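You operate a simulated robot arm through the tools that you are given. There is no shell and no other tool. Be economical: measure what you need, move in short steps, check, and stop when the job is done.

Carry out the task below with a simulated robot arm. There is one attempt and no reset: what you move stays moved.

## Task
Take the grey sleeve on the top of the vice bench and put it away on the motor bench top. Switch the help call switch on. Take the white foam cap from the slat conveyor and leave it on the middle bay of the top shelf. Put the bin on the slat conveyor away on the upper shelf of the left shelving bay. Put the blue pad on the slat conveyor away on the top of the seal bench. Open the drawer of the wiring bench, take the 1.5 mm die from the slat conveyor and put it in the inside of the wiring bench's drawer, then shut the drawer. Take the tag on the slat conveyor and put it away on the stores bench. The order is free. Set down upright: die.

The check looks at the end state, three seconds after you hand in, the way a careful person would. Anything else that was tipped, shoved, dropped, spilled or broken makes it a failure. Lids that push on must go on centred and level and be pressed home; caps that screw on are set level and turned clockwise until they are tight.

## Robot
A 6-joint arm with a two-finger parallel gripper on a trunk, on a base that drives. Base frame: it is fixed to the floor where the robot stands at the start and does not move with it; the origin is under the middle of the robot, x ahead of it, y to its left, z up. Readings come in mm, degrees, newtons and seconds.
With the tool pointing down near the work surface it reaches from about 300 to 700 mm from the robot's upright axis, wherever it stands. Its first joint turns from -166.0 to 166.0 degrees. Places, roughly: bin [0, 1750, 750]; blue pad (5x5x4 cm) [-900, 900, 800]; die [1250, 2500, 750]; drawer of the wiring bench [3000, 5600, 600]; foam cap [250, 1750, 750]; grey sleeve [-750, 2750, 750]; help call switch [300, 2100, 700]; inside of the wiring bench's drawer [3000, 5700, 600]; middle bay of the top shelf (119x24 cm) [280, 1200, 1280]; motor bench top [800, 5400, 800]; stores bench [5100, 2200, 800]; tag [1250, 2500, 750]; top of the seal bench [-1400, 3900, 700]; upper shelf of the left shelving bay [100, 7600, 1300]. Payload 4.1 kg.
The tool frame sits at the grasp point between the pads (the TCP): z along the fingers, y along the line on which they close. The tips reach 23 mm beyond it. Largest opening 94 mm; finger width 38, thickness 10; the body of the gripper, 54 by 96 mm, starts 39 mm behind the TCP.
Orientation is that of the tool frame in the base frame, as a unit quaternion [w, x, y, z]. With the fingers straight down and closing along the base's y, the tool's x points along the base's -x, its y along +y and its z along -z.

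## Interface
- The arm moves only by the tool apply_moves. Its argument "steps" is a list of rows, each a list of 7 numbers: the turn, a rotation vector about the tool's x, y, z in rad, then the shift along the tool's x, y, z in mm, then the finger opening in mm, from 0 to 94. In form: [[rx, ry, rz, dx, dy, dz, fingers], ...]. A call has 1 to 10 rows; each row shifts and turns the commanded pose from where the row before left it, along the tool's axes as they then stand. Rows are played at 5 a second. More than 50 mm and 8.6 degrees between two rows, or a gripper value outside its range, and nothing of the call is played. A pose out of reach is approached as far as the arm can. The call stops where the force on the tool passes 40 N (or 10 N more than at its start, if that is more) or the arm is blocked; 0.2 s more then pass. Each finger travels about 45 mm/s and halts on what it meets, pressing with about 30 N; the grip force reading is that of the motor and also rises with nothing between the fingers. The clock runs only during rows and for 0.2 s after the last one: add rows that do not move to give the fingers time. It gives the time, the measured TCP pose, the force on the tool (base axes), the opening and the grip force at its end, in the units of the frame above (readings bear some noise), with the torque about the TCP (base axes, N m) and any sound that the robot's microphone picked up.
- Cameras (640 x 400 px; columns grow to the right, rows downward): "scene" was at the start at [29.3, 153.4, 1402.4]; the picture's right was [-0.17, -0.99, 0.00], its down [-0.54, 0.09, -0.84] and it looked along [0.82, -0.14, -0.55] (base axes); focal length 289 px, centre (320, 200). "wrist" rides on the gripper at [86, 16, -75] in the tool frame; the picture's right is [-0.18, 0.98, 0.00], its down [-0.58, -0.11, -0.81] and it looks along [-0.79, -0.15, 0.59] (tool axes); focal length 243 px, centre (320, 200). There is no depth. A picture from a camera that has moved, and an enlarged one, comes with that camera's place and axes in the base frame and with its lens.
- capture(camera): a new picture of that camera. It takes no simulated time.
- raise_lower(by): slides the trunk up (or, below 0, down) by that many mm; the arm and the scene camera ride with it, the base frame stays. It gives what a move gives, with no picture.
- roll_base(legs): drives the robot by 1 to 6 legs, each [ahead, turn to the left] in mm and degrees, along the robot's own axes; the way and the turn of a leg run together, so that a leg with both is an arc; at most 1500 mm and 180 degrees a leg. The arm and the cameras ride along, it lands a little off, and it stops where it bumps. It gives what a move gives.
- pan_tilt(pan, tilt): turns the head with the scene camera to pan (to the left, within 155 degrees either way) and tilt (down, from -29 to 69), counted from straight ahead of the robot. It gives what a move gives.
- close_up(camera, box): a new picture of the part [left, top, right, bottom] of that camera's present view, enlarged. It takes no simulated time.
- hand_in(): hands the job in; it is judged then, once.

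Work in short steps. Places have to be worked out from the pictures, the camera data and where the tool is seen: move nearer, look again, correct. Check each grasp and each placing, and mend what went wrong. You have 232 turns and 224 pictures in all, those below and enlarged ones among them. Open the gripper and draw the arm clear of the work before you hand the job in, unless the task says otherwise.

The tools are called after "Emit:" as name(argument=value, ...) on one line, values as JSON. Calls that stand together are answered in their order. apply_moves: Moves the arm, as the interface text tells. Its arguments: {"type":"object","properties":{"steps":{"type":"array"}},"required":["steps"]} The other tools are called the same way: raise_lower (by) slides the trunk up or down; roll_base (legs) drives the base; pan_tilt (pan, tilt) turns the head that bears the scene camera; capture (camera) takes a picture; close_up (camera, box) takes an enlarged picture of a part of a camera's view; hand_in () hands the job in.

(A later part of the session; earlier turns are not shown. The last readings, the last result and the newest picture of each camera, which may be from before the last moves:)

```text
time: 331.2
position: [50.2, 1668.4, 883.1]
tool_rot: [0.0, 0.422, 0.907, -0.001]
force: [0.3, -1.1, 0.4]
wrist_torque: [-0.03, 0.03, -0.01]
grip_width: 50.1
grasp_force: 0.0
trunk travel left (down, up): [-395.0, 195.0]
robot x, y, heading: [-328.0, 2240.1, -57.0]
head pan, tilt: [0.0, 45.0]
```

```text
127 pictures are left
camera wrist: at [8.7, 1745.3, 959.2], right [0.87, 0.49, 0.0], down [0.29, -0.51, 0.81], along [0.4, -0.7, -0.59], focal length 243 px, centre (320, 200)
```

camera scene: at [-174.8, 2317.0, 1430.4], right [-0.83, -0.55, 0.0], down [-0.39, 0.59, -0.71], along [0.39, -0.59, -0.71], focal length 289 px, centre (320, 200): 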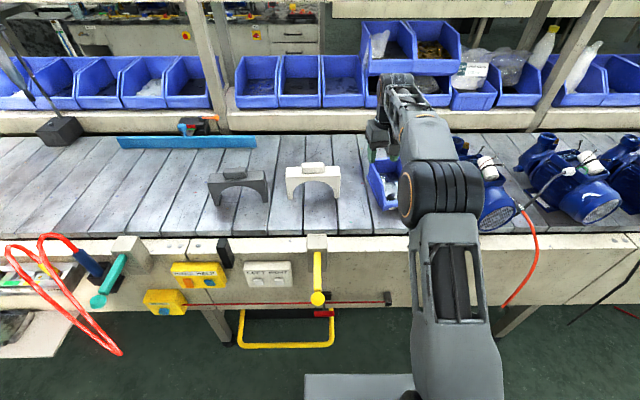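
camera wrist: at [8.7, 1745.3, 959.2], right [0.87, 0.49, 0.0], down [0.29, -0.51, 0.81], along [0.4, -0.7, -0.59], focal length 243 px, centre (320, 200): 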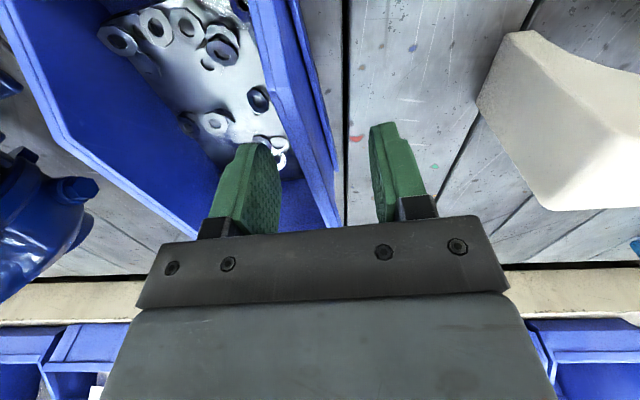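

Emit:
apply_moves(steps=[[0, 0, -0.03, 0, -5, 0, 50], [0, 0, 0, 0, 0, 12, 50], [0, 0, 0, 0, 0, 10, 50], [0, 0, 0, 0, 0, 8, 50]])

Emit:
capture(camera="wrist")

Emit:
close_up(camera="scene", box=[330, 100, 450, 220])

```text
time: 332.2
position: [47.8, 1666.7, 854.0]
tool_rot: [0.0, 0.408, 0.913, 0.0]
force: [-0.5, -0.1, -1.4]
wrist_torque: [0.03, 0.02, 0.0]
grip_width: 49.9
grasp_force: 0.1
trunk travel left (down, up): [-395.0, 195.0]
robot x, y, heading: [-325.4, 2237.6, -56.7]
head pan, tilt: [0.0, 45.0]
```

```text
126 pictures are left
camera wrist: at [2.6, 1741.2, 929.6], right [0.86, 0.52, 0.0], down [0.31, -0.5, 0.81], along [0.42, -0.69, -0.59], focal length 243 px, centre (320, 200)
```

wrist: 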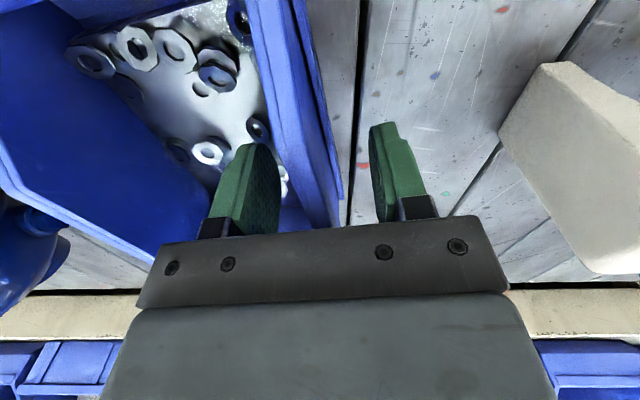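

```text
3.33 times, centred on (390, 160) of scene
camera zoom: at [-174.7, 2316.9, 1430.4], right [-0.83, -0.55, 0.0], down [-0.39, 0.59, -0.71], along [0.39, -0.59, -0.71], focal length 962 px, centre (87, 333)
```

zoom: 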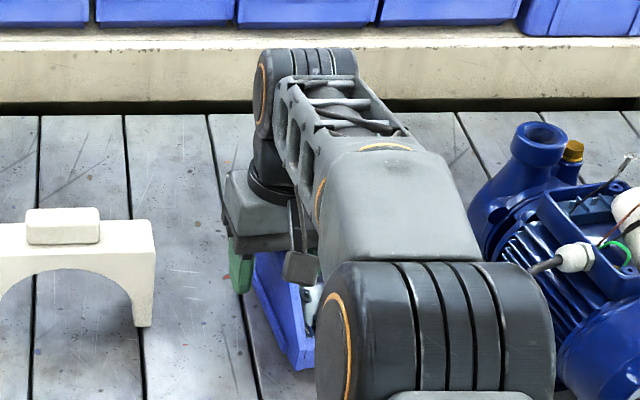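

The side wall is between the fingers. I lower 5 mm and close gently.

Emit:
apply_moves(steps=[[0, 0, 0, 0, 0, 5, 45], [0, 0, 0, 0, 0, 0, 30], [0, 0, 0, 0, 0, 0, 20], [0, 0, 0, 0, 0, 0, 10], [0, 0, 0, 0, 0, 0, 0], [0, 0, 0, 0, 0, 0, 0]])

Emit:
capture(camera="wrist")

```text
time: 333.6
position: [48.4, 1666.7, 850.8]
tool_rot: [0.002, 0.409, 0.913, -0.002]
force: [8.7, 1.9, 23.4]
wrist_torque: [1.0, 0.33, -0.22]
grip_width: 9.0
grasp_force: 30.7
trunk travel left (down, up): [-395.0, 195.0]
robot x, y, heading: [-326.1, 2242.5, -56.5]
head pan, tilt: [0.0, 45.0]
```

```text
124 pictures are left
camera wrist: at [3.6, 1742.8, 926.7], right [0.86, 0.52, 0.0], down [0.3, -0.5, 0.81], along [0.42, -0.69, -0.59], focal length 243 px, centre (320, 200)
```

wrist: 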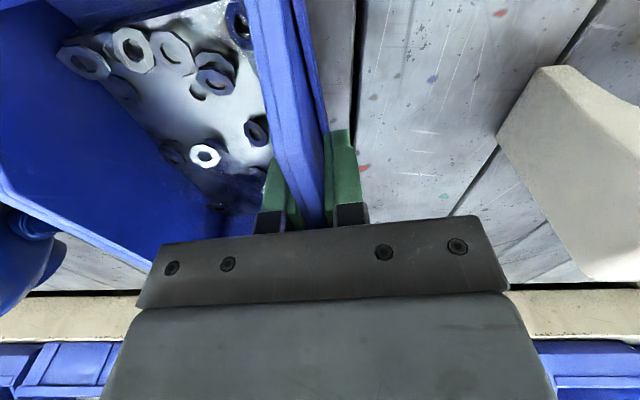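

Wall clamped (9 mm). I lift a little and check the bin stays level.

Emit:
apply_moves(steps=[[0, 0, 0, 0, 0, -5, 0], [0, 0, 0, 0, 0, -5, 0], [0, 0, 0, 0, 0, -10, 0], [0, 0, 0, 0, 0, -10, 0], [0, 0, 0, 0, 0, 0, 0]])

Emit:
capture(camera="wrist")

Emit:
close_up(camera="scene", box=[330, 100, 450, 220])

```text
time: 334.8
position: [47.9, 1666.5, 878.7]
tool_rot: [0.0, 0.409, 0.913, -0.001]
force: [0.0, 0.4, -3.4]
wrist_torque: [0.05, -0.12, 0.02]
grip_width: 8.8
grasp_force: 30.3
trunk travel left (down, up): [-395.0, 195.0]
robot x, y, heading: [-328.5, 2242.5, -56.5]
head pan, tilt: [0.0, 45.0]
```

```text
123 pictures are left
camera wrist: at [2.7, 1741.0, 954.7], right [0.86, 0.52, 0.0], down [0.31, -0.51, 0.81], along [0.42, -0.69, -0.59], focal length 243 px, centre (320, 200)
```

wrist: 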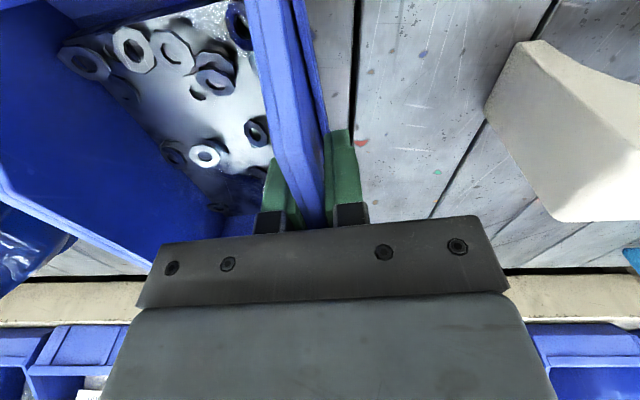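

```text
3.33 times, centred on (390, 160) of scene
camera zoom: at [-174.6, 2316.7, 1430.4], right [-0.83, -0.55, 0.0], down [-0.39, 0.59, -0.71], along [0.39, -0.59, -0.71], focal length 962 px, centre (87, 333)
```

zoom: 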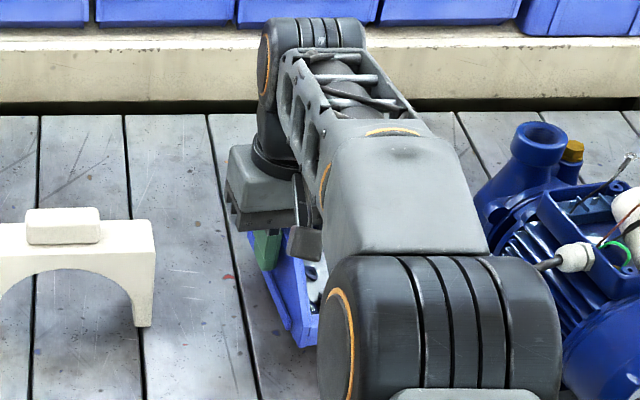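

The bin is held rigidly and level (~0.35 kg). I raise it and retract.

Emit:
raise_lower(by=190)

Emit:
apply_moves(steps=[[0, 0, 0, 30, 0, 0, 0], [0, 0, 0, 35, 5, 0, 0], [0, 0, 0, 35, 10, 0, 0], [0, 0, 0, 35, 10, 0, 0], [0, 0, 0, 35, 10, 0, 0]])

Emit:
capture(camera="wrist")

Emit:
capture(camera="scene")

```text
time: 336.9
position: [48.4, 1666.5, 1068.3]
tool_rot: [0.0, 0.408, 0.913, -0.001]
force: [-0.6, 0.0, -3.0]
wrist_torque: [0.08, -0.13, -0.02]
grip_width: 8.8
grasp_force: 30.1
trunk travel left (down, up): [-585.0, 5.0]
robot x, y, heading: [-330.3, 2240.1, -57.0]
head pan, tilt: [0.0, 45.0]
```

```text
time: 338.1
position: [-40.1, 1815.0, 1069.0]
tool_rot: [0.0, 0.409, 0.912, -0.002]
force: [-0.4, 0.2, -3.5]
wrist_torque: [0.07, -0.08, -0.01]
grip_width: 9.2
grasp_force: 29.2
trunk travel left (down, up): [-585.0, 5.0]
robot x, y, heading: [-325.8, 2243.1, -56.7]
head pan, tilt: [0.0, 45.0]
```

```text
121 pictures are left
camera wrist: at [-84.1, 1891.0, 1144.7], right [0.86, 0.52, 0.0], down [0.31, -0.5, 0.81], along [0.42, -0.69, -0.59], focal length 243 px, centre (320, 200)
```

wrist: 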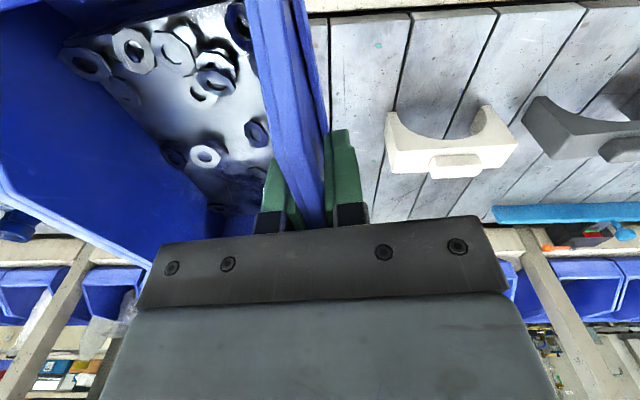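

```text
120 pictures are left
camera scene: at [-174.9, 2317.3, 1620.4], right [-0.83, -0.55, 0.0], down [-0.39, 0.59, -0.71], along [0.39, -0.59, -0.71], focal length 289 px, centre (320, 200)
```

scene: 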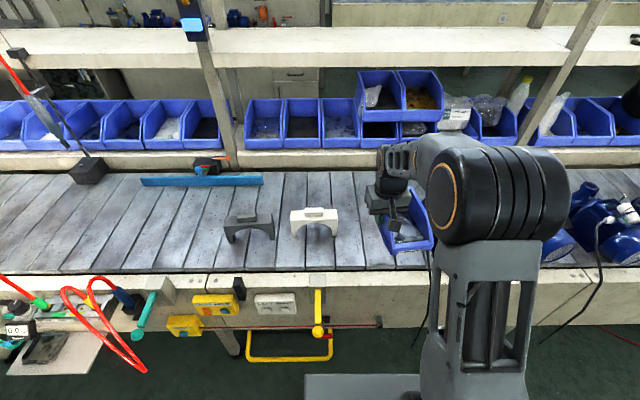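

I turn to the aisle and drive toward the right end with the bin.

Emit:
roll_base(legs=[[-60, 0], [0, 90.2], [1500, 0], [1500, 0], [1500, 0], [1450, 0]])

Emit:
pan_tilt(pan=60, tilt=20)

Emit:
capture(camera="scene")

Emit:
capture(camera="wrist")

```text
time: 370.8
position: [4981.3, 5942.8, 1067.6]
tool_rot: [0.0, -0.365, 0.931, -0.001]
force: [-0.8, 0.3, -2.6]
wrist_torque: [0.16, 0.1, 0.01]
grip_width: 8.8
grasp_force: 29.8
trunk travel left (down, up): [-585.0, 5.0]
robot x, y, heading: [4561.9, 5650.7, 34.5]
head pan, tilt: [0.0, 45.0]
```

```text
time: 372.1
position: [4982.2, 5942.3, 1069.6]
tool_rot: [0.001, -0.365, 0.931, 0.0]
force: [0.0, -0.2, -3.2]
wrist_torque: [0.16, 0.1, -0.02]
grip_width: 8.9
grasp_force: 30.4
trunk travel left (down, up): [-585.0, 5.0]
robot x, y, heading: [4558.3, 5648.6, 34.5]
head pan, tilt: [60.0, 20.0]
```

```text
119 pictures are left
camera scene: at [4411.6, 5845.9, 1659.0], right [1.0, 0.08, 0.0], down [0.03, -0.34, -0.94], along [-0.07, 0.94, -0.34], focal length 289 px, centre (320, 200)
```

scene: 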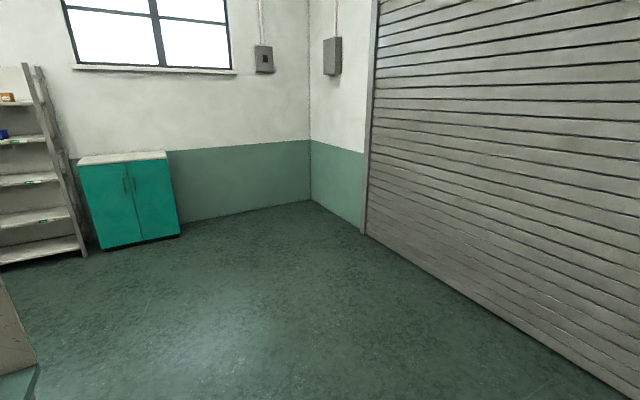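

```text
118 pictures are left
camera wrist: at [4907.9, 5895.7, 1144.6], right [-0.53, 0.85, 0.0], down [0.5, 0.32, 0.81], along [0.68, 0.43, -0.59], focal length 243 px, centre (320, 200)
```

wrist: 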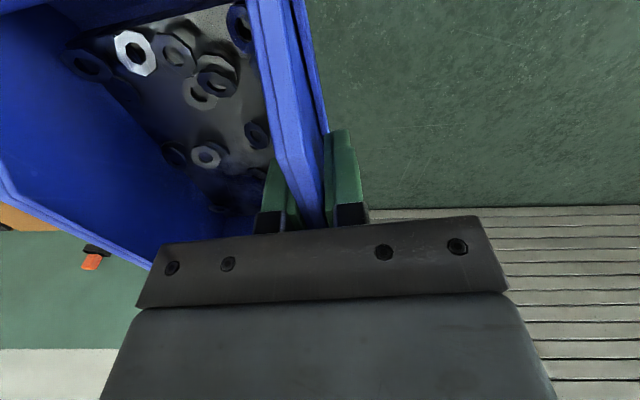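

Emit:
pan_tilt(pan=100, tilt=15)

Emit:
capture(camera="scene")

```text
time: 373.2
position: [4981.4, 5942.9, 1069.0]
tool_rot: [0.0, -0.365, 0.931, -0.001]
force: [0.4, 0.2, -3.0]
wrist_torque: [0.17, 0.08, 0.01]
grip_width: 8.8
grasp_force: 29.9
trunk travel left (down, up): [-585.0, 5.0]
robot x, y, heading: [4560.8, 5648.0, 34.3]
head pan, tilt: [100.0, 15.0]
```

```text
117 pictures are left
camera scene: at [4353.4, 5819.9, 1667.2], right [0.72, 0.7, 0.0], down [0.18, -0.19, -0.97], along [-0.68, 0.69, -0.26], focal length 289 px, centre (320, 200)
```

scene: 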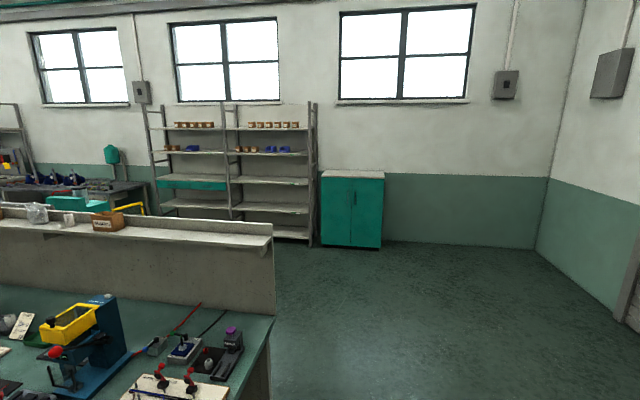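

Left bay's second shelf (z≈1.28 m) matches the target. I turn and drive into the back area.

Emit:
roll_base(legs=[[0, 89], [1500, 0], [1500, 0], [0, 90]])

Emit:
pan_tilt(pan=0, tilt=20)

Emit:
capture(camera="scene")

```text
time: 395.3
position: [2480.1, 7878.8, 1068.5]
tool_rot: [-0.001, 0.936, 0.351, 0.0]
force: [0.0, 0.8, -2.5]
wrist_torque: [-0.16, -0.11, -0.02]
grip_width: 8.7
grasp_force: 30.0
trunk travel left (down, up): [-585.0, 5.0]
robot x, y, heading: [2913.8, 8164.2, -147.3]
head pan, tilt: [100.0, 15.0]
```

```text
time: 397.0
position: [2478.9, 7879.6, 1067.9]
tool_rot: [-0.001, 0.937, 0.351, -0.001]
force: [0.1, 1.2, -2.8]
wrist_torque: [-0.13, -0.1, 0.0]
grip_width: 8.8
grasp_force: 30.2
trunk travel left (down, up): [-585.0, 5.0]
robot x, y, heading: [2911.3, 8160.9, -147.1]
head pan, tilt: [0.0, 20.0]
```

```text
116 pictures are left
camera scene: at [2973.6, 8005.2, 1659.1], right [-0.54, 0.84, 0.0], down [0.29, 0.19, -0.94], along [-0.79, -0.51, -0.34], focal length 289 px, centre (320, 200)
```

scene: 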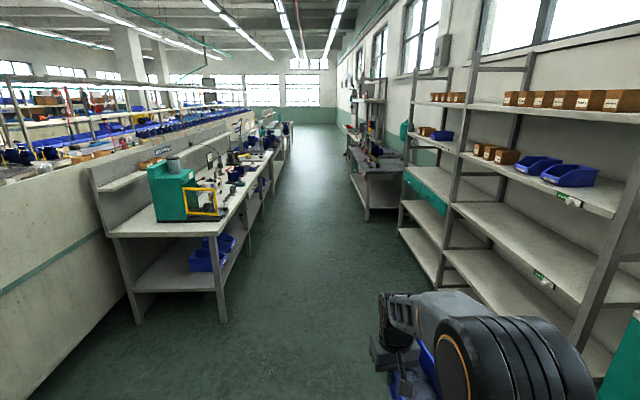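

The left bay is the farther one; its upper shelf has brown and blue boxes toward its far end. I drive alongside and face it.

Emit:
roll_base(legs=[[1350, 0], [1250, 0]])

Emit:
pan_tilt(pan=-90, tilt=15)

Emit:
capture(camera="scene")

```text
time: 409.7
position: [293.4, 6477.4, 1068.4]
tool_rot: [-0.001, 0.937, 0.349, 0.0]
force: [0.1, 0.5, -3.9]
wrist_torque: [-0.14, -0.08, -0.03]
grip_width: 8.9
grasp_force: 30.2
trunk travel left (down, up): [-585.0, 5.0]
robot x, y, heading: [723.6, 6764.7, -147.4]
head pan, tilt: [0.0, 20.0]
```

```text
time: 411.3
position: [294.3, 6477.8, 1068.4]
tool_rot: [-0.001, 0.937, 0.349, 0.0]
force: [-0.5, 0.1, -3.3]
wrist_torque: [-0.14, -0.08, 0.02]
grip_width: 8.9
grasp_force: 29.9
trunk travel left (down, up): [-585.0, 5.0]
robot x, y, heading: [721.5, 6758.0, -147.4]
head pan, tilt: [-90.0, 15.0]
```

```text
115 pictures are left
camera scene: at [816.0, 6730.8, 1667.2], right [0.84, 0.54, 0.0], down [0.14, -0.22, -0.97], along [-0.52, 0.81, -0.26], focal length 289 px, centre (320, 200)
```

scene: 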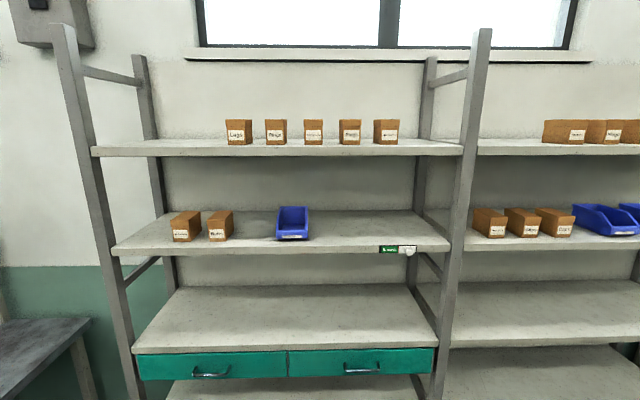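

The shelf gap (≈270 mm) is too low for a vertical hand, so I'll set the bin down on a bench and re-grip the wall with the hand tilted. I look at the motor bench behind me.

Emit:
pan_tilt(pan=75, tilt=30)

Emit:
capture(camera="scene")

Emit:
pan_tilt(pan=-40, tilt=25)

Emit:
capture(camera="scene")

```text
time: 413.9
position: [294.9, 6477.1, 1068.2]
tool_rot: [-0.001, 0.937, 0.35, 0.0]
force: [-0.4, 0.9, -3.4]
wrist_torque: [-0.13, -0.11, 0.01]
grip_width: 9.1
grasp_force: 29.5
trunk travel left (down, up): [-585.0, 5.0]
robot x, y, heading: [726.6, 6761.1, -147.4]
head pan, tilt: [75.0, 30.0]
```

```text
114 pictures are left
camera scene: at [893.3, 6565.7, 1643.0], right [-0.95, -0.3, 0.0], down [-0.15, 0.48, -0.87], along [0.26, -0.83, -0.5], focal length 289 px, centre (320, 200)
```

scene: 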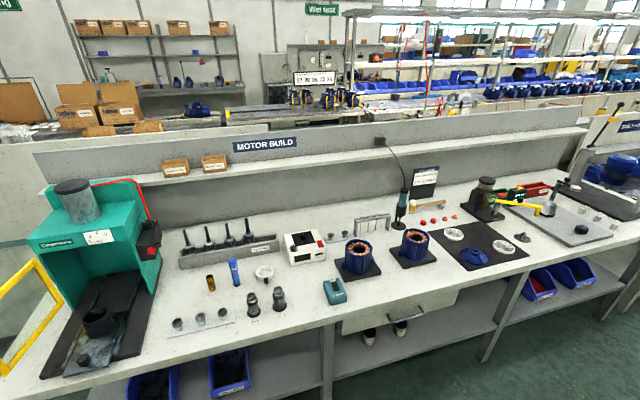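

```text
time: 415.8
position: [293.4, 6478.4, 1068.4]
tool_rot: [-0.001, 0.937, 0.349, -0.001]
force: [0.0, 0.0, -3.3]
wrist_torque: [-0.13, -0.1, 0.02]
grip_width: 9.0
grasp_force: 29.9
trunk travel left (down, up): [-585.0, 5.0]
robot x, y, heading: [722.9, 6759.8, -147.6]
head pan, tilt: [-40.0, 25.0]
```

```text
113 pictures are left
camera scene: at [774.9, 6664.0, 1651.0], right [0.13, 0.99, 0.0], down [0.42, -0.06, -0.91], along [-0.9, 0.12, -0.42], focal length 289 px, centre (320, 200)
```

scene: 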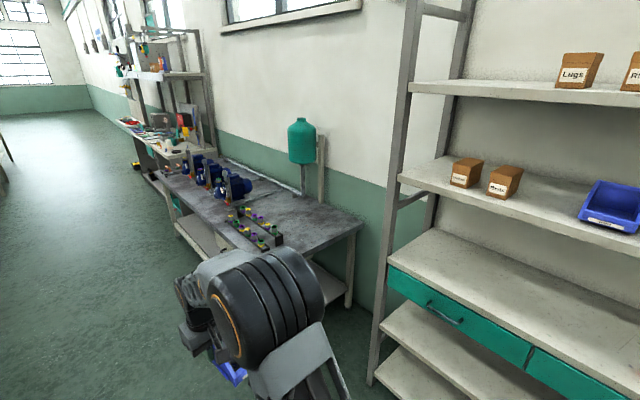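

There is free space at the right end of the grey wall bench next to the shelving. I go there and face it.

Emit:
roll_base(legs=[[1000, 0], [0, -89]])

Emit:
pan_tilt(pan=0, tilt=40)

Emit:
capture(camera="scene")

Emit:
capture(camera="wrist")

```text
time: 424.8
position: [-402.4, 6650.2, 1069.2]
tool_rot: [-0.001, 0.912, -0.41, 0.0]
force: [-0.8, 0.3, -3.5]
wrist_torque: [-0.11, 0.15, 0.04]
grip_width: 8.7
grasp_force: 29.6
trunk travel left (down, up): [-585.0, 5.0]
robot x, y, heading: [-115.6, 6220.2, 123.0]
head pan, tilt: [-40.0, 25.0]
```

```text
time: 425.8
position: [-400.7, 6649.9, 1067.4]
tool_rot: [-0.001, 0.912, -0.41, 0.0]
force: [0.5, -0.9, -3.3]
wrist_torque: [-0.05, 0.12, -0.01]
grip_width: 9.0
grasp_force: 30.1
trunk travel left (down, up): [-585.0, 5.0]
robot x, y, heading: [-114.2, 6221.5, 123.2]
head pan, tilt: [0.0, 40.0]
```

```text
112 pictures are left
camera scene: at [-267.5, 6154.4, 1627.7], right [0.84, 0.55, 0.0], down [0.35, -0.54, -0.77], along [-0.42, 0.64, -0.64], focal length 289 px, centre (320, 200)
```

scene: 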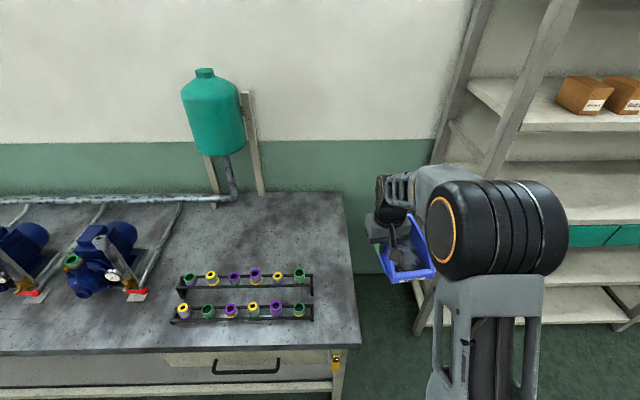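

```text
111 pictures are left
camera wrist: at [-355.9, 6574.3, 1144.5], right [-0.86, -0.51, 0.0], down [-0.31, 0.51, 0.81], along [-0.41, 0.69, -0.59], focal length 243 px, centre (320, 200)
```

wrist: 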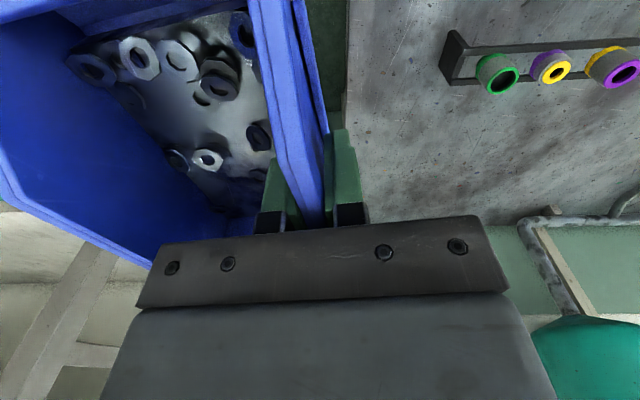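

The free spot at the back right needs the robot further left; I shift 250 mm left and 100 mm nearer.

Emit:
roll_base(legs=[[0, 90], [260, 0], [0, -89.5], [95, 0]])

Emit:
capture(camera="scene")

```text
time: 436.0
position: [-677.5, 6583.6, 1067.5]
tool_rot: [-0.001, 0.915, -0.404, 0.001]
force: [0.0, 0.6, -3.3]
wrist_torque: [-0.16, 0.15, -0.01]
grip_width: 9.0
grasp_force: 29.7
trunk travel left (down, up): [-585.0, 5.0]
robot x, y, heading: [-383.0, 6159.0, 123.9]
head pan, tilt: [0.0, 40.0]
```

```text
110 pictures are left
camera scene: at [-536.7, 6090.0, 1627.6], right [0.83, 0.56, 0.0], down [0.36, -0.53, -0.77], along [-0.43, 0.63, -0.64], focal length 289 px, centre (320, 200)
```

scene: 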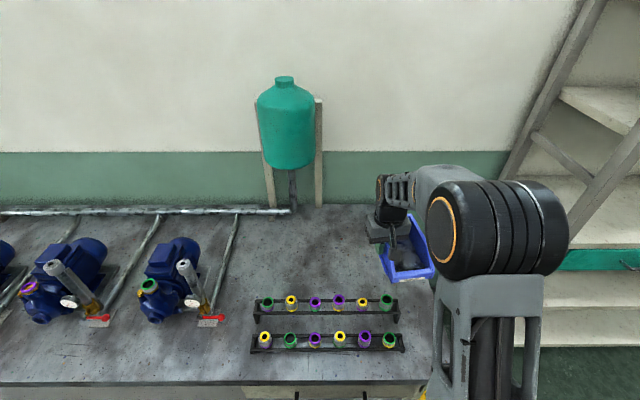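

I align the bin with the bench, move over the free area, and lower.

Emit:
apply_moves(steps=[[0, 0, 0.148, 0, 0, 0, 0], [0, 0, 0, -40, -2, 0, 0], [0, 0, 0, -40, -2, 0, 0], [0, 0, 0, -40, -2, 0, 0], [0, 0, 0, -26, -1, 0, 0]])

Emit:
raise_lower(by=-150)

Emit:
capture(camera="scene")

Emit:
capture(camera="wrist")

```text
time: 437.2
position: [-753.5, 6707.1, 1066.5]
tool_rot: [0.0, 0.882, -0.471, 0.001]
force: [0.5, -0.5, -3.5]
wrist_torque: [-0.07, 0.14, 0.03]
grip_width: 9.2
grasp_force: 29.5
trunk travel left (down, up): [-585.0, 5.0]
robot x, y, heading: [-384.6, 6158.4, 124.2]
head pan, tilt: [0.0, 40.0]
```

```text
time: 439.0
position: [-754.3, 6707.1, 919.6]
tool_rot: [-0.001, 0.882, -0.47, 0.0]
force: [-0.8, 0.0, -3.5]
wrist_torque: [-0.09, 0.12, 0.04]
grip_width: 8.9
grasp_force: 29.7
trunk travel left (down, up): [-435.0, 155.0]
robot x, y, heading: [-386.2, 6157.0, 124.1]
head pan, tilt: [0.0, 40.0]
```

```text
109 pictures are left
camera scene: at [-535.9, 6088.9, 1477.7], right [0.83, 0.56, 0.0], down [0.36, -0.53, -0.77], along [-0.43, 0.63, -0.64], focal length 289 px, centre (320, 200)
```

scene: 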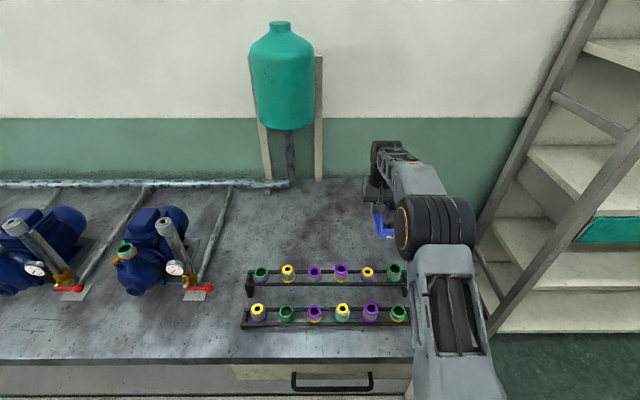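

```text
108 pictures are left
camera wrist: at [-718.2, 6626.1, 994.6], right [-0.92, -0.4, 0.0], down [-0.24, 0.54, 0.81], along [-0.32, 0.74, -0.59], focal length 243 px, centre (320, 200)
```

wrist: 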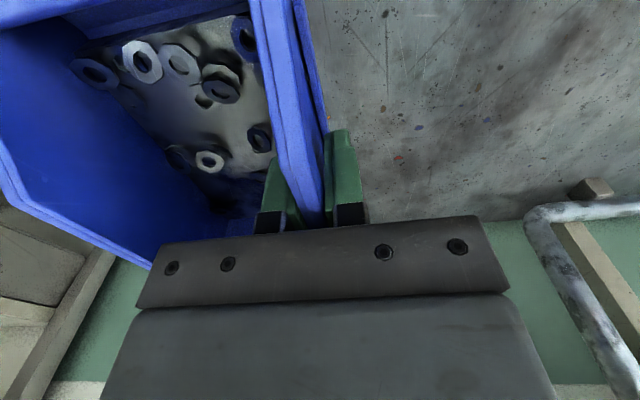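

Emit:
apply_moves(steps=[[0, 0, 0, 0, 0, 15, 0], [0, 0, 0, 0, 0, 12, 0], [0, 0, 0, 0, 0, 8, 0], [0, 0, 0, 0, 0, 6, 0], [0, 0, 0, 0, 0, 5, 0], [0, 0, 0, 0, 0, 4, 0], [0, 0, 0, 0, 0, 4, 0], [0, 0, 0, 0, 0, 4, 0]])

Emit:
close_up(camera="scene", box=[330, 130, 490, 300])

```text
time: 440.8
position: [-754.0, 6706.9, 860.2]
tool_rot: [-0.001, 0.883, -0.47, 0.0]
force: [0.7, 0.2, -3.2]
wrist_torque: [-0.07, 0.18, 0.02]
grip_width: 9.1
grasp_force: 30.2
trunk travel left (down, up): [-435.0, 155.0]
robot x, y, heading: [-390.3, 6161.5, 123.7]
head pan, tilt: [0.0, 40.0]
```

```text
2.35 times, centred on (410, 215) of scene
camera zoom: at [-536.0, 6088.9, 1477.6], right [0.83, 0.56, 0.0], down [0.36, -0.53, -0.77], along [-0.43, 0.63, -0.64], focal length 679 px, centre (108, 165)
```

zoom: 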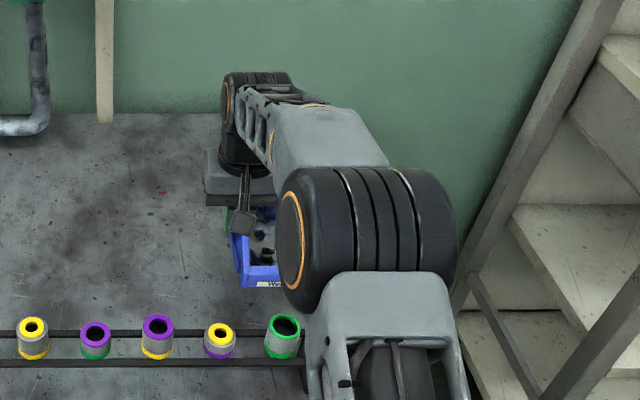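

Emit:
apply_moves(steps=[[0, 0, 0, 0, 0, 4, 0], [0, 0, 0, 0, 0, 4, 0], [0, 0, 0, 0, 0, 4, 0], [0, 0, 0, 0, 0, 4, 0], [0, 0, 0, 0, 0, 4, 0], [0, 0, 0, 0, 0, 4, 0], [0, 0, 0, 0, 0, 4, 0], [0, 0, 0, 0, 0, 4, 0]])

```text
time: 442.6
position: [-754.0, 6707.6, 828.9]
tool_rot: [0.0, 0.883, -0.47, 0.0]
force: [-0.5, 0.6, -4.1]
wrist_torque: [-0.07, 0.18, -0.02]
grip_width: 9.0
grasp_force: 30.4
trunk travel left (down, up): [-435.0, 155.0]
robot x, y, heading: [-386.0, 6161.0, 123.9]
head pan, tilt: [0.0, 40.0]
```

Emit:
apply_moves(steps=[[0, 0, 0, 0, 0, 4, 0], [0, 0, 0, 0, 0, 4, 0], [0, 0, 0, 0, 0, 4, 0], [0, 0, 0, 0, 0, 4, 0], [0, 0, 0, 0, 0, 4, 0], [0, 0, 0, 0, 0, 4, 0], [0, 0, 0, 0, 0, 4, 0]])

Emit:
capture(camera="wrist")

```text
time: 444.2
position: [-753.8, 6708.0, 798.6]
tool_rot: [-0.001, 0.883, -0.47, 0.001]
force: [-0.8, -0.4, -4.1]
wrist_torque: [-0.09, 0.14, -0.04]
grip_width: 9.1
grasp_force: 29.9
trunk travel left (down, up): [-435.0, 155.0]
robot x, y, heading: [-385.8, 6157.6, 123.8]
head pan, tilt: [0.0, 40.0]
```

```text
106 pictures are left
camera wrist: at [-718.1, 6626.7, 876.3], right [-0.92, -0.4, 0.0], down [-0.24, 0.54, 0.81], along [-0.32, 0.74, -0.59], focal length 243 px, centre (320, 200)
```

wrist: 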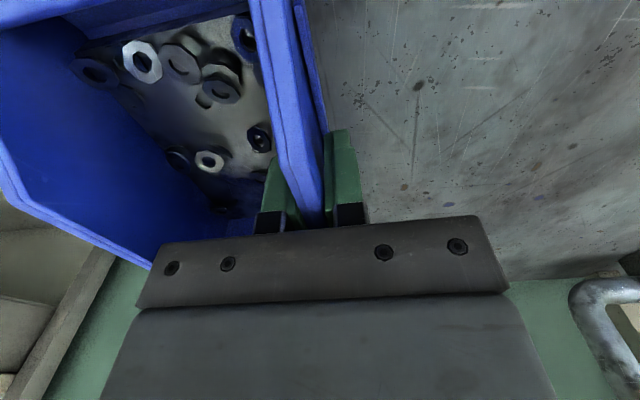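

Emit:
apply_moves(steps=[[0, 0, 0, 0, 0, 4, 0], [0, 0, 0, 0, 0, 4, 0], [0, 0, 0, 0, 0, 4, 0], [0, 0, 0, 0, 0, 4, 0], [0, 0, 0, 0, 0, 4, 0], [0, 0, 0, 0, 0, 4, 0], [0, 0, 0, 0, 0, 4, 0]])

Emit:
capture(camera="wrist")

```text
time: 445.3
position: [-754.3, 6709.2, 790.4]
tool_rot: [-0.004, 0.883, -0.47, -0.006]
force: [-0.2, 0.3, 16.0]
wrist_torque: [-1.15, -0.6, -0.01]
grip_width: 8.9
grasp_force: 30.1
trunk travel left (down, up): [-435.0, 155.0]
robot x, y, heading: [-385.8, 6160.0, 124.1]
head pan, tilt: [0.0, 40.0]
stopped in row 5: the force on the tool passed its limit at 44 N (the readings are from after the stop); the commanded pose is now the measured one
```

```text
105 pictures are left
camera wrist: at [-719.1, 6627.7, 866.0], right [-0.92, -0.4, 0.0], down [-0.23, 0.53, 0.81], along [-0.32, 0.75, -0.58], focal length 243 px, centre (320, 200)
```

wrist: 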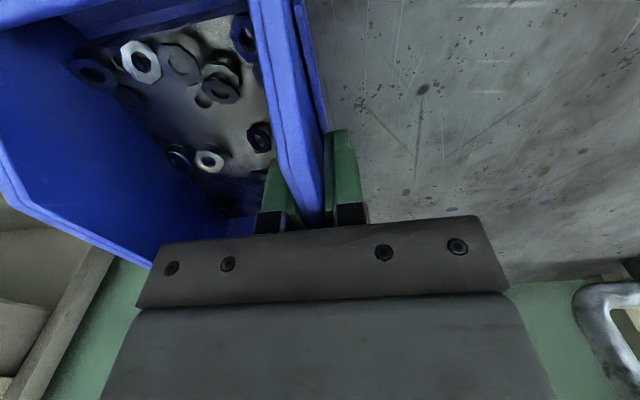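

The bench is at z≈742. I lift 8 mm, move the bin 45 mm further back for hand clearance to the rack, and set it down.

Emit:
apply_moves(steps=[[0.009, 0.006, 0, 0, 0, -10, 0], [0, 0, 0, -15, 0, 0, 0], [0, 0, 0, -15, 0, 0, 0], [0, 0, 0, -15, 0, 0, 0], [0, 0, 0, 0, 0, 4, 0], [0, 0, 0, 0, 0, 4, 0], [0, 0, 0, 0, 0, 3, 0], [0, 0, 0, 0, 0, 2, 0]])

```text
time: 447.1
position: [-780.5, 6745.8, 792.4]
tool_rot: [-0.007, 0.883, -0.47, -0.002]
force: [0.5, 0.3, 32.9]
wrist_torque: [-1.37, -0.62, 0.05]
grip_width: 8.9
grasp_force: 30.0
trunk travel left (down, up): [-435.0, 155.0]
robot x, y, heading: [-382.8, 6159.7, 124.0]
head pan, tilt: [0.0, 40.0]
```

Set down (33 N contact). I ease 2 mm, open, and tilt the hand 45° back in the wall plane.

Emit:
apply_moves(steps=[[0, 0, 0, 0, 0, -2, 8], [0, 0, 0, 0, 0, 0, 20], [0, 0, 0, 0, 0, 0, 28], [0, 0, 0, 0, 0, 0, 28]])

Emit:
apply_moves(steps=[[0, -0.131, 0, 0, 0, 0, 28], [0, -0.131, 0, 0, 0, 0, 28], [0, -0.131, 0, 0, 0, 0, 28], [0, -0.131, 0, 0, 0, 0, 28], [0, -0.131, 0, 0, 0, 0, 28], [0, -0.131, 0, 0, 0, 0, 28]])

Emit:
capture(camera="wrist")

Emit:
capture(camera="scene")

```text
time: 448.1
position: [-779.7, 6746.5, 792.1]
tool_rot: [-0.008, 0.883, -0.47, -0.001]
force: [-11.1, -5.9, 30.8]
wrist_torque: [-0.37, -0.43, -0.18]
grip_width: 22.5
grasp_force: 0.0
trunk travel left (down, up): [-435.0, 155.0]
robot x, y, heading: [-384.9, 6157.1, 124.1]
head pan, tilt: [0.0, 40.0]
```

```text
time: 448.7
position: [-779.3, 6751.9, 793.5]
tool_rot: [-0.064, 0.875, -0.467, -0.107]
force: [-3.7, 4.2, 14.5]
wrist_torque: [0.09, -0.16, -0.03]
grip_width: 27.6
grasp_force: 0.0
trunk travel left (down, up): [-435.0, 155.0]
robot x, y, heading: [-385.4, 6157.9, 123.9]
head pan, tilt: [0.0, 40.0]
stopped in row 2: the force on the tool passed its limit at 47 N (the readings are from after the stop); the commanded pose is now the measured one
```

```text
104 pictures are left
camera wrist: at [-736.6, 6656.1, 847.0], right [-0.92, -0.4, 0.03], down [-0.12, 0.36, 0.93], along [-0.38, 0.84, -0.38], focal length 243 px, centre (320, 200)
```

wrist: 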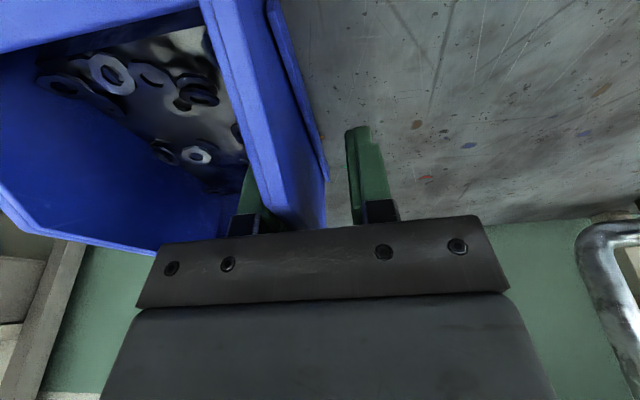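

```text
103 pictures are left
camera scene: at [-535.1, 6087.3, 1477.2], right [0.83, 0.56, 0.0], down [0.36, -0.53, -0.77], along [-0.43, 0.64, -0.64], focal length 289 px, centre (320, 200)
```

scene: 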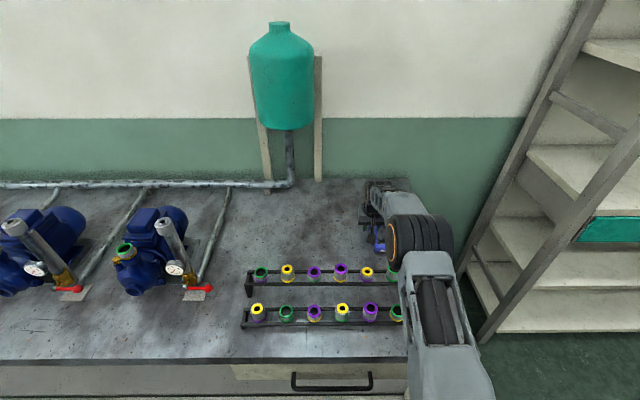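

The outer finger seems to sit on a ledge of the bin; I raise 12 mm and continue the tilt.

Emit:
raise_lower(by=14)

Emit:
apply_moves(steps=[[0, -0.131, 0, 0, 0, 0, 34], [0, -0.131, 0, 0, 0, 0, 34], [0, -0.131, 0, 0, 0, 0, 34], [0, -0.131, 0, 0, 0, 0, 34]])

Emit:
capture(camera="wrist")

Emit:
close_up(camera="scene", box=[330, 160, 450, 300])

```text
time: 449.4
position: [-779.2, 6749.3, 804.3]
tool_rot: [-0.061, 0.876, -0.468, -0.101]
force: [0.1, -0.7, -0.1]
wrist_torque: [-0.01, 0.02, 0.05]
grip_width: 28.0
grasp_force: 0.0
trunk travel left (down, up): [-449.0, 141.0]
robot x, y, heading: [-386.7, 6161.0, 123.6]
head pan, tilt: [0.0, 40.0]
```

```text
time: 450.4
position: [-777.6, 6749.7, 805.2]
tool_rot: [-0.18, 0.82, -0.436, -0.325]
force: [-0.1, -0.8, 0.5]
wrist_torque: [0.0, -0.02, -0.05]
grip_width: 34.0
grasp_force: 0.0
trunk travel left (down, up): [-449.0, 141.0]
robot x, y, heading: [-388.9, 6155.0, 123.9]
head pan, tilt: [0.0, 40.0]
```

```text
102 pictures are left
camera wrist: at [-728.1, 6645.9, 800.2], right [-0.89, -0.44, 0.11], down [0.16, -0.06, 0.99], along [-0.42, 0.9, 0.12], focal length 243 px, centre (320, 200)
```

wrist: 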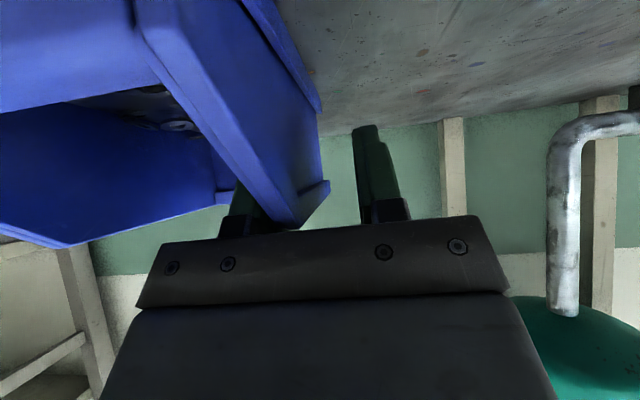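

```text
2.86 times, centred on (390, 230) of scene
camera zoom: at [-535.8, 6088.7, 1491.7], right [0.83, 0.56, 0.0], down [0.36, -0.53, -0.77], along [-0.43, 0.64, -0.64], focal length 825 px, centre (120, 114)
```

zoom: 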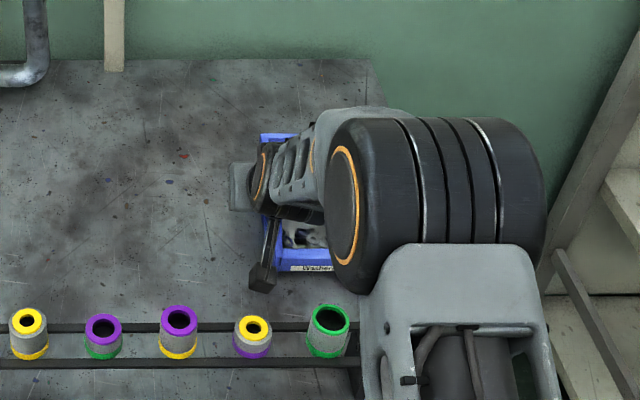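

Hand tilted 45°, wall between the fingers. I lower 4 mm and close.

Emit:
raise_lower(by=-4)

Emit:
apply_moves(steps=[[0, 0, 0, 0, 0, 0, 25], [0, 0, 0, 0, 0, 0, 15], [0, 0, 0, 0, 0, 0, 5], [0, 0, 0, 0, 0, 0, 0], [0, 0, 0, 0, 0, 0, 0], [0, 0, 0, 0, 0, 0, 0]])

Emit:
raise_lower(by=30)

Emit:
capture(camera="wrist")

Emit:
close_up(camera="scene", box=[330, 160, 450, 300])

```text
time: 450.9
position: [-779.2, 6750.5, 800.2]
tool_rot: [-0.18, 0.82, -0.435, -0.325]
force: [0.2, -1.0, 0.7]
wrist_torque: [0.01, 0.03, 0.02]
grip_width: 33.8
grasp_force: 0.0
trunk travel left (down, up): [-445.0, 145.0]
robot x, y, heading: [-381.3, 6154.8, 124.2]
head pan, tilt: [0.0, 40.0]
```

```text
time: 452.3
position: [-779.0, 6750.0, 800.6]
tool_rot: [-0.18, 0.82, -0.435, -0.325]
force: [0.1, -1.0, 1.1]
wrist_torque: [-0.21, 0.12, 0.0]
grip_width: 8.8
grasp_force: 30.5
trunk travel left (down, up): [-445.0, 145.0]
robot x, y, heading: [-386.4, 6160.2, 123.8]
head pan, tilt: [0.0, 40.0]
```

```text
time: 453.0
position: [-778.4, 6749.6, 829.8]
tool_rot: [-0.179, 0.821, -0.434, -0.325]
force: [-0.6, -0.5, -3.8]
wrist_torque: [-0.1, 0.12, -0.02]
grip_width: 8.9
grasp_force: 30.4
trunk travel left (down, up): [-475.0, 115.0]
robot x, y, heading: [-382.1, 6158.6, 123.7]
head pan, tilt: [0.0, 40.0]
```

```text
100 pictures are left
camera wrist: at [-728.2, 6646.0, 825.8], right [-0.89, -0.44, 0.11], down [0.15, -0.06, 0.99], along [-0.42, 0.9, 0.12], focal length 243 px, centre (320, 200)
```

wrist: 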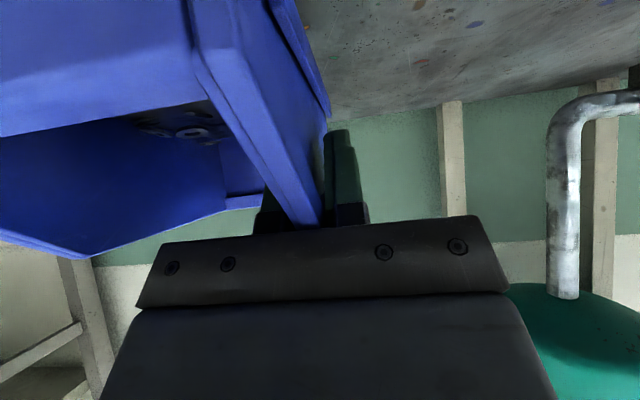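

```text
2.86 times, centred on (390, 230) of scene
camera zoom: at [-536.2, 6089.1, 1517.7], right [0.83, 0.56, 0.0], down [0.36, -0.53, -0.77], along [-0.43, 0.64, -0.64], focal length 825 px, centre (120, 114)
```

zoom: 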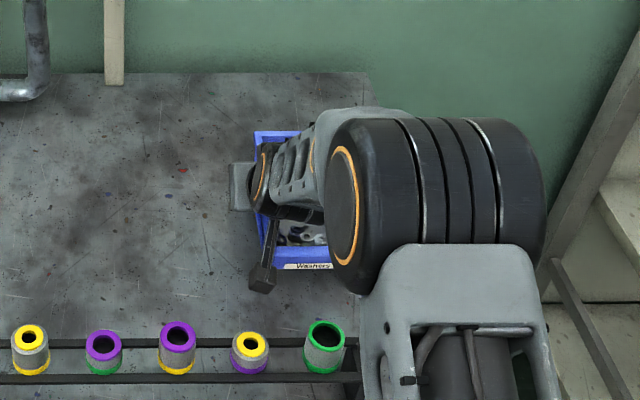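

Bin re-gripped and level. I raise the trunk, pull the hand up and back, and drive to the left bay.

Emit:
raise_lower(by=112)

Emit:
apply_moves(steps=[[0, 0, 0, 0, 0, -40, 0], [0, 0, 0, 0, 0, -45, 0], [0, 0, 0, 0, 0, -45, 0], [0, 0, 0, 0, 0, -45, 0], [0, 0, 0, 0, 0, -45, 0], [0, 0, 0, 0, 0, -30, 0]])

Emit:
roll_base(legs=[[-150, 0], [0, -90], [1425, 0], [0, 90]])

Emit:
pan_tilt(pan=0, tilt=20)

Emit:
capture(camera="scene")

Emit:
capture(camera="wrist")

```text
time: 454.5
position: [-778.5, 6750.7, 942.7]
tool_rot: [-0.181, 0.82, -0.435, -0.325]
force: [-0.3, -0.5, -3.2]
wrist_torque: [-0.09, 0.16, 0.01]
grip_width: 8.8
grasp_force: 29.8
trunk travel left (down, up): [-587.0, 3.0]
robot x, y, heading: [-385.9, 6162.7, 123.8]
head pan, tilt: [0.0, 40.0]
```

```text
time: 455.9
position: [-693.3, 6619.0, 1105.9]
tool_rot: [-0.185, 0.821, -0.433, -0.324]
force: [-0.2, -0.2, -3.0]
wrist_torque: [-0.11, 0.13, -0.03]
grip_width: 9.1
grasp_force: 29.6
out of reach, approached as far as the arm can: row 5, 6
trunk travel left (down, up): [-587.0, 3.0]
robot x, y, heading: [-384.4, 6162.1, 123.8]
head pan, tilt: [0.0, 40.0]
```

```text
time: 471.6
position: [564.1, 7295.6, 1106.0]
tool_rot: [-0.182, 0.821, -0.432, -0.326]
force: [-0.4, 0.6, -4.0]
wrist_torque: [-0.11, 0.1, 0.0]
grip_width: 9.1
grasp_force: 29.8
trunk travel left (down, up): [-587.0, 3.0]
robot x, y, heading: [878.6, 6836.0, 124.5]
head pan, tilt: [0.0, 40.0]
```

```text
time: 472.4
position: [563.4, 7294.6, 1105.3]
tool_rot: [-0.182, 0.821, -0.432, -0.326]
force: [0.2, 0.5, -3.6]
wrist_torque: [-0.11, 0.08, -0.02]
grip_width: 9.0
grasp_force: 30.1
trunk travel left (down, up): [-587.0, 3.0]
robot x, y, heading: [875.5, 6837.7, 124.8]
head pan, tilt: [0.0, 20.0]
```

```text
98 pictures are left
camera scene: at [721.0, 6771.8, 1661.0], right [0.83, 0.56, 0.0], down [0.19, -0.28, -0.94], along [-0.53, 0.78, -0.34], focal length 289 px, centre (320, 200)
```

scene: 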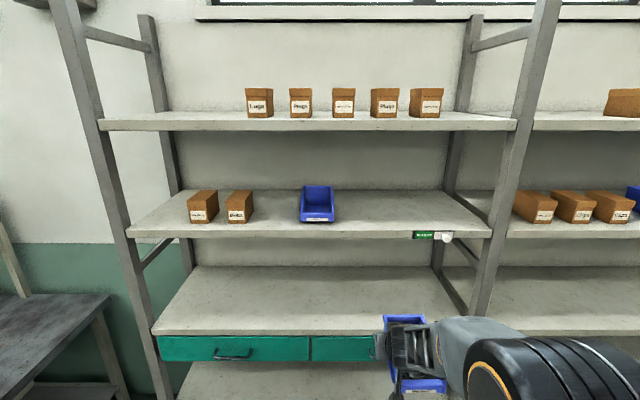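

```text
97 pictures are left
camera wrist: at [614.9, 7190.9, 1100.8], right [-0.89, -0.44, 0.11], down [0.15, -0.06, 0.99], along [-0.43, 0.9, 0.12], focal length 243 px, centre (320, 200)
```

wrist: 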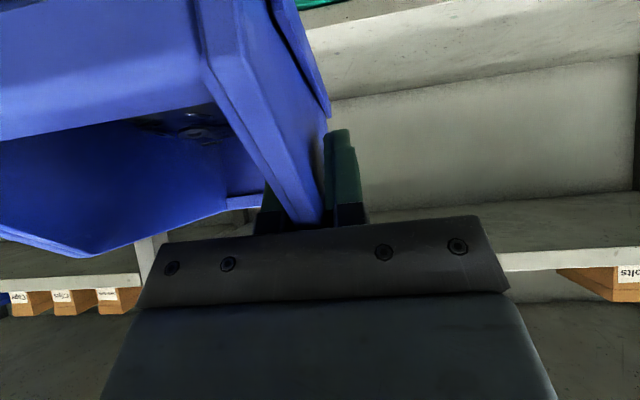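

Lined up right of the blue bin. I raise the hand vertically in steps to above the shelf.

Emit:
apply_moves(steps=[[0, 0, 0, -31, 0, -32.6, 0], [0, 0, 0, -31, 0, -32.6, 0], [0, 0, 0, -31, 0, -32.6, 0], [0, 0, 0, -31, 0, -32.6, 0]])

```text
time: 473.4
position: [563.9, 7297.2, 1136.2]
tool_rot: [-0.193, 0.817, -0.436, -0.324]
force: [-0.7, -1.0, -3.8]
wrist_torque: [-0.1, 0.08, 0.02]
grip_width: 9.2
grasp_force: 30.2
out of reach, approached as far as the arm can: row 1, 2, 3, 4
trunk travel left (down, up): [-587.0, 3.0]
robot x, y, heading: [876.2, 6836.2, 124.6]
head pan, tilt: [0.0, 20.0]
```

It seems to be an inner limit of the arm; I back the base 150 mm and extend forward while raising.

Emit:
roll_base(legs=[[-150, 0]])

Emit:
apply_moves(steps=[[0, 0, 0, -29, 0, 27, 0], [0, 0, 0, -29, 0, 27, 0], [0, 0, 0, -29, 0, 27, 0], [0, 0, 0, -31, 0, -32.6, 0], [0, 0, 0, -31, 0, -32.6, 0], [0, 0, 0, -31, 0, -32.6, 0]])

```text
time: 474.8
position: [649.5, 7173.0, 1136.9]
tool_rot: [-0.195, 0.816, -0.436, -0.324]
force: [-0.3, -1.3, -2.9]
wrist_torque: [-0.09, 0.15, 0.01]
grip_width: 8.9
grasp_force: 29.8
trunk travel left (down, up): [-587.0, 3.0]
robot x, y, heading: [958.7, 6711.7, 124.2]
head pan, tilt: [0.0, 20.0]
```

```text
time: 476.2
position: [552.8, 7231.3, 1251.8]
tool_rot: [-0.203, 0.814, -0.438, -0.323]
force: [-1.1, -0.2, -3.8]
wrist_torque: [-0.1, 0.13, 0.03]
grip_width: 8.9
grasp_force: 30.4
out of reach, approached as far as the arm can: row 3, 4, 5, 6
trunk travel left (down, up): [-587.0, 3.0]
robot x, y, heading: [960.5, 6713.7, 124.4]
head pan, tilt: [0.0, 20.0]
```

Emit:
apply_moves(steps=[[0, 0, 0, -14, 0, -14, 0]])

Emit:
apply_moves(steps=[[0, 0, 0, 20, 0, -20, 0], [0, 0, 0, -14, 0, -14, 0]])

Emit:
capture(camera="scene")

```text
time: 476.6
position: [546.7, 7221.1, 1265.9]
tool_rot: [-0.201, 0.815, -0.437, -0.323]
force: [0.8, -0.6, -2.9]
wrist_torque: [-0.1, 0.15, 0.0]
grip_width: 9.0
grasp_force: 29.4
out of reach, approached as far as the arm can: row 1
trunk travel left (down, up): [-587.0, 3.0]
robot x, y, heading: [963.2, 6712.2, 124.3]
head pan, tilt: [0.0, 20.0]
```

```text
time: 477.2
position: [558.5, 7193.8, 1285.4]
tool_rot: [-0.199, 0.815, -0.438, -0.322]
force: [0.1, 0.1, -3.4]
wrist_torque: [-0.1, 0.1, -0.01]
grip_width: 8.9
grasp_force: 29.8
out of reach, approached as far as the arm can: row 2
trunk travel left (down, up): [-587.0, 3.0]
robot x, y, heading: [962.1, 6715.3, 124.4]
head pan, tilt: [0.0, 20.0]
```

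```text
96 pictures are left
camera scene: at [805.2, 6648.0, 1661.0], right [0.83, 0.56, 0.0], down [0.19, -0.28, -0.94], along [-0.53, 0.78, -0.34], focal length 289 px, centre (320, 200)
```

scene: 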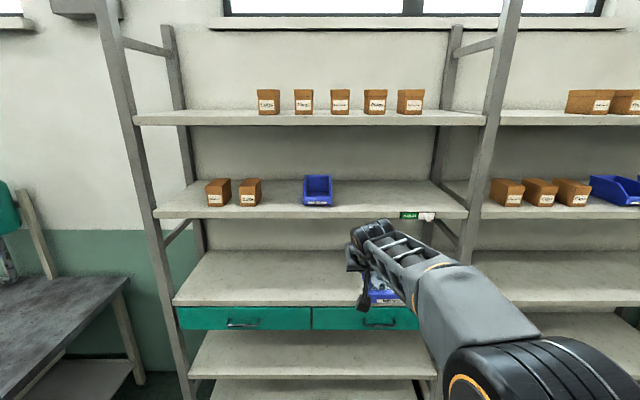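

The path up goes back-and-up (outer reach limit). I continue along that line.

Emit:
apply_moves(steps=[[0, 0, 0, 0, 0, -25, 0], [0, 0, 0, 0, 0, -25, 0], [0, 0, 0, 0, 0, -25, 0]])

Emit:
apply_moves(steps=[[0, 0, 0, -14, 0, -14, 0], [0, 0, 0, -14, 0, -14, 0]])

```text
time: 478.0
position: [584.3, 7146.5, 1337.3]
tool_rot: [-0.199, 0.815, -0.438, -0.323]
force: [0.6, -0.9, -2.7]
wrist_torque: [-0.12, 0.13, 0.02]
grip_width: 9.3
grasp_force: 29.9
out of reach, approached as far as the arm can: row 3
trunk travel left (down, up): [-587.0, 3.0]
robot x, y, heading: [962.0, 6711.3, 124.3]
head pan, tilt: [0.0, 20.0]
```

```text
time: 478.6
position: [574.7, 7137.0, 1373.3]
tool_rot: [-0.199, 0.815, -0.437, -0.324]
force: [-0.1, 0.0, -3.4]
wrist_torque: [-0.11, 0.11, 0.0]
grip_width: 8.9
grasp_force: 30.3
out of reach, approached as far as the arm can: row 1, 2
trunk travel left (down, up): [-587.0, 3.0]
robot x, y, heading: [953.3, 6711.9, 124.3]
head pan, tilt: [0.0, 20.0]
```

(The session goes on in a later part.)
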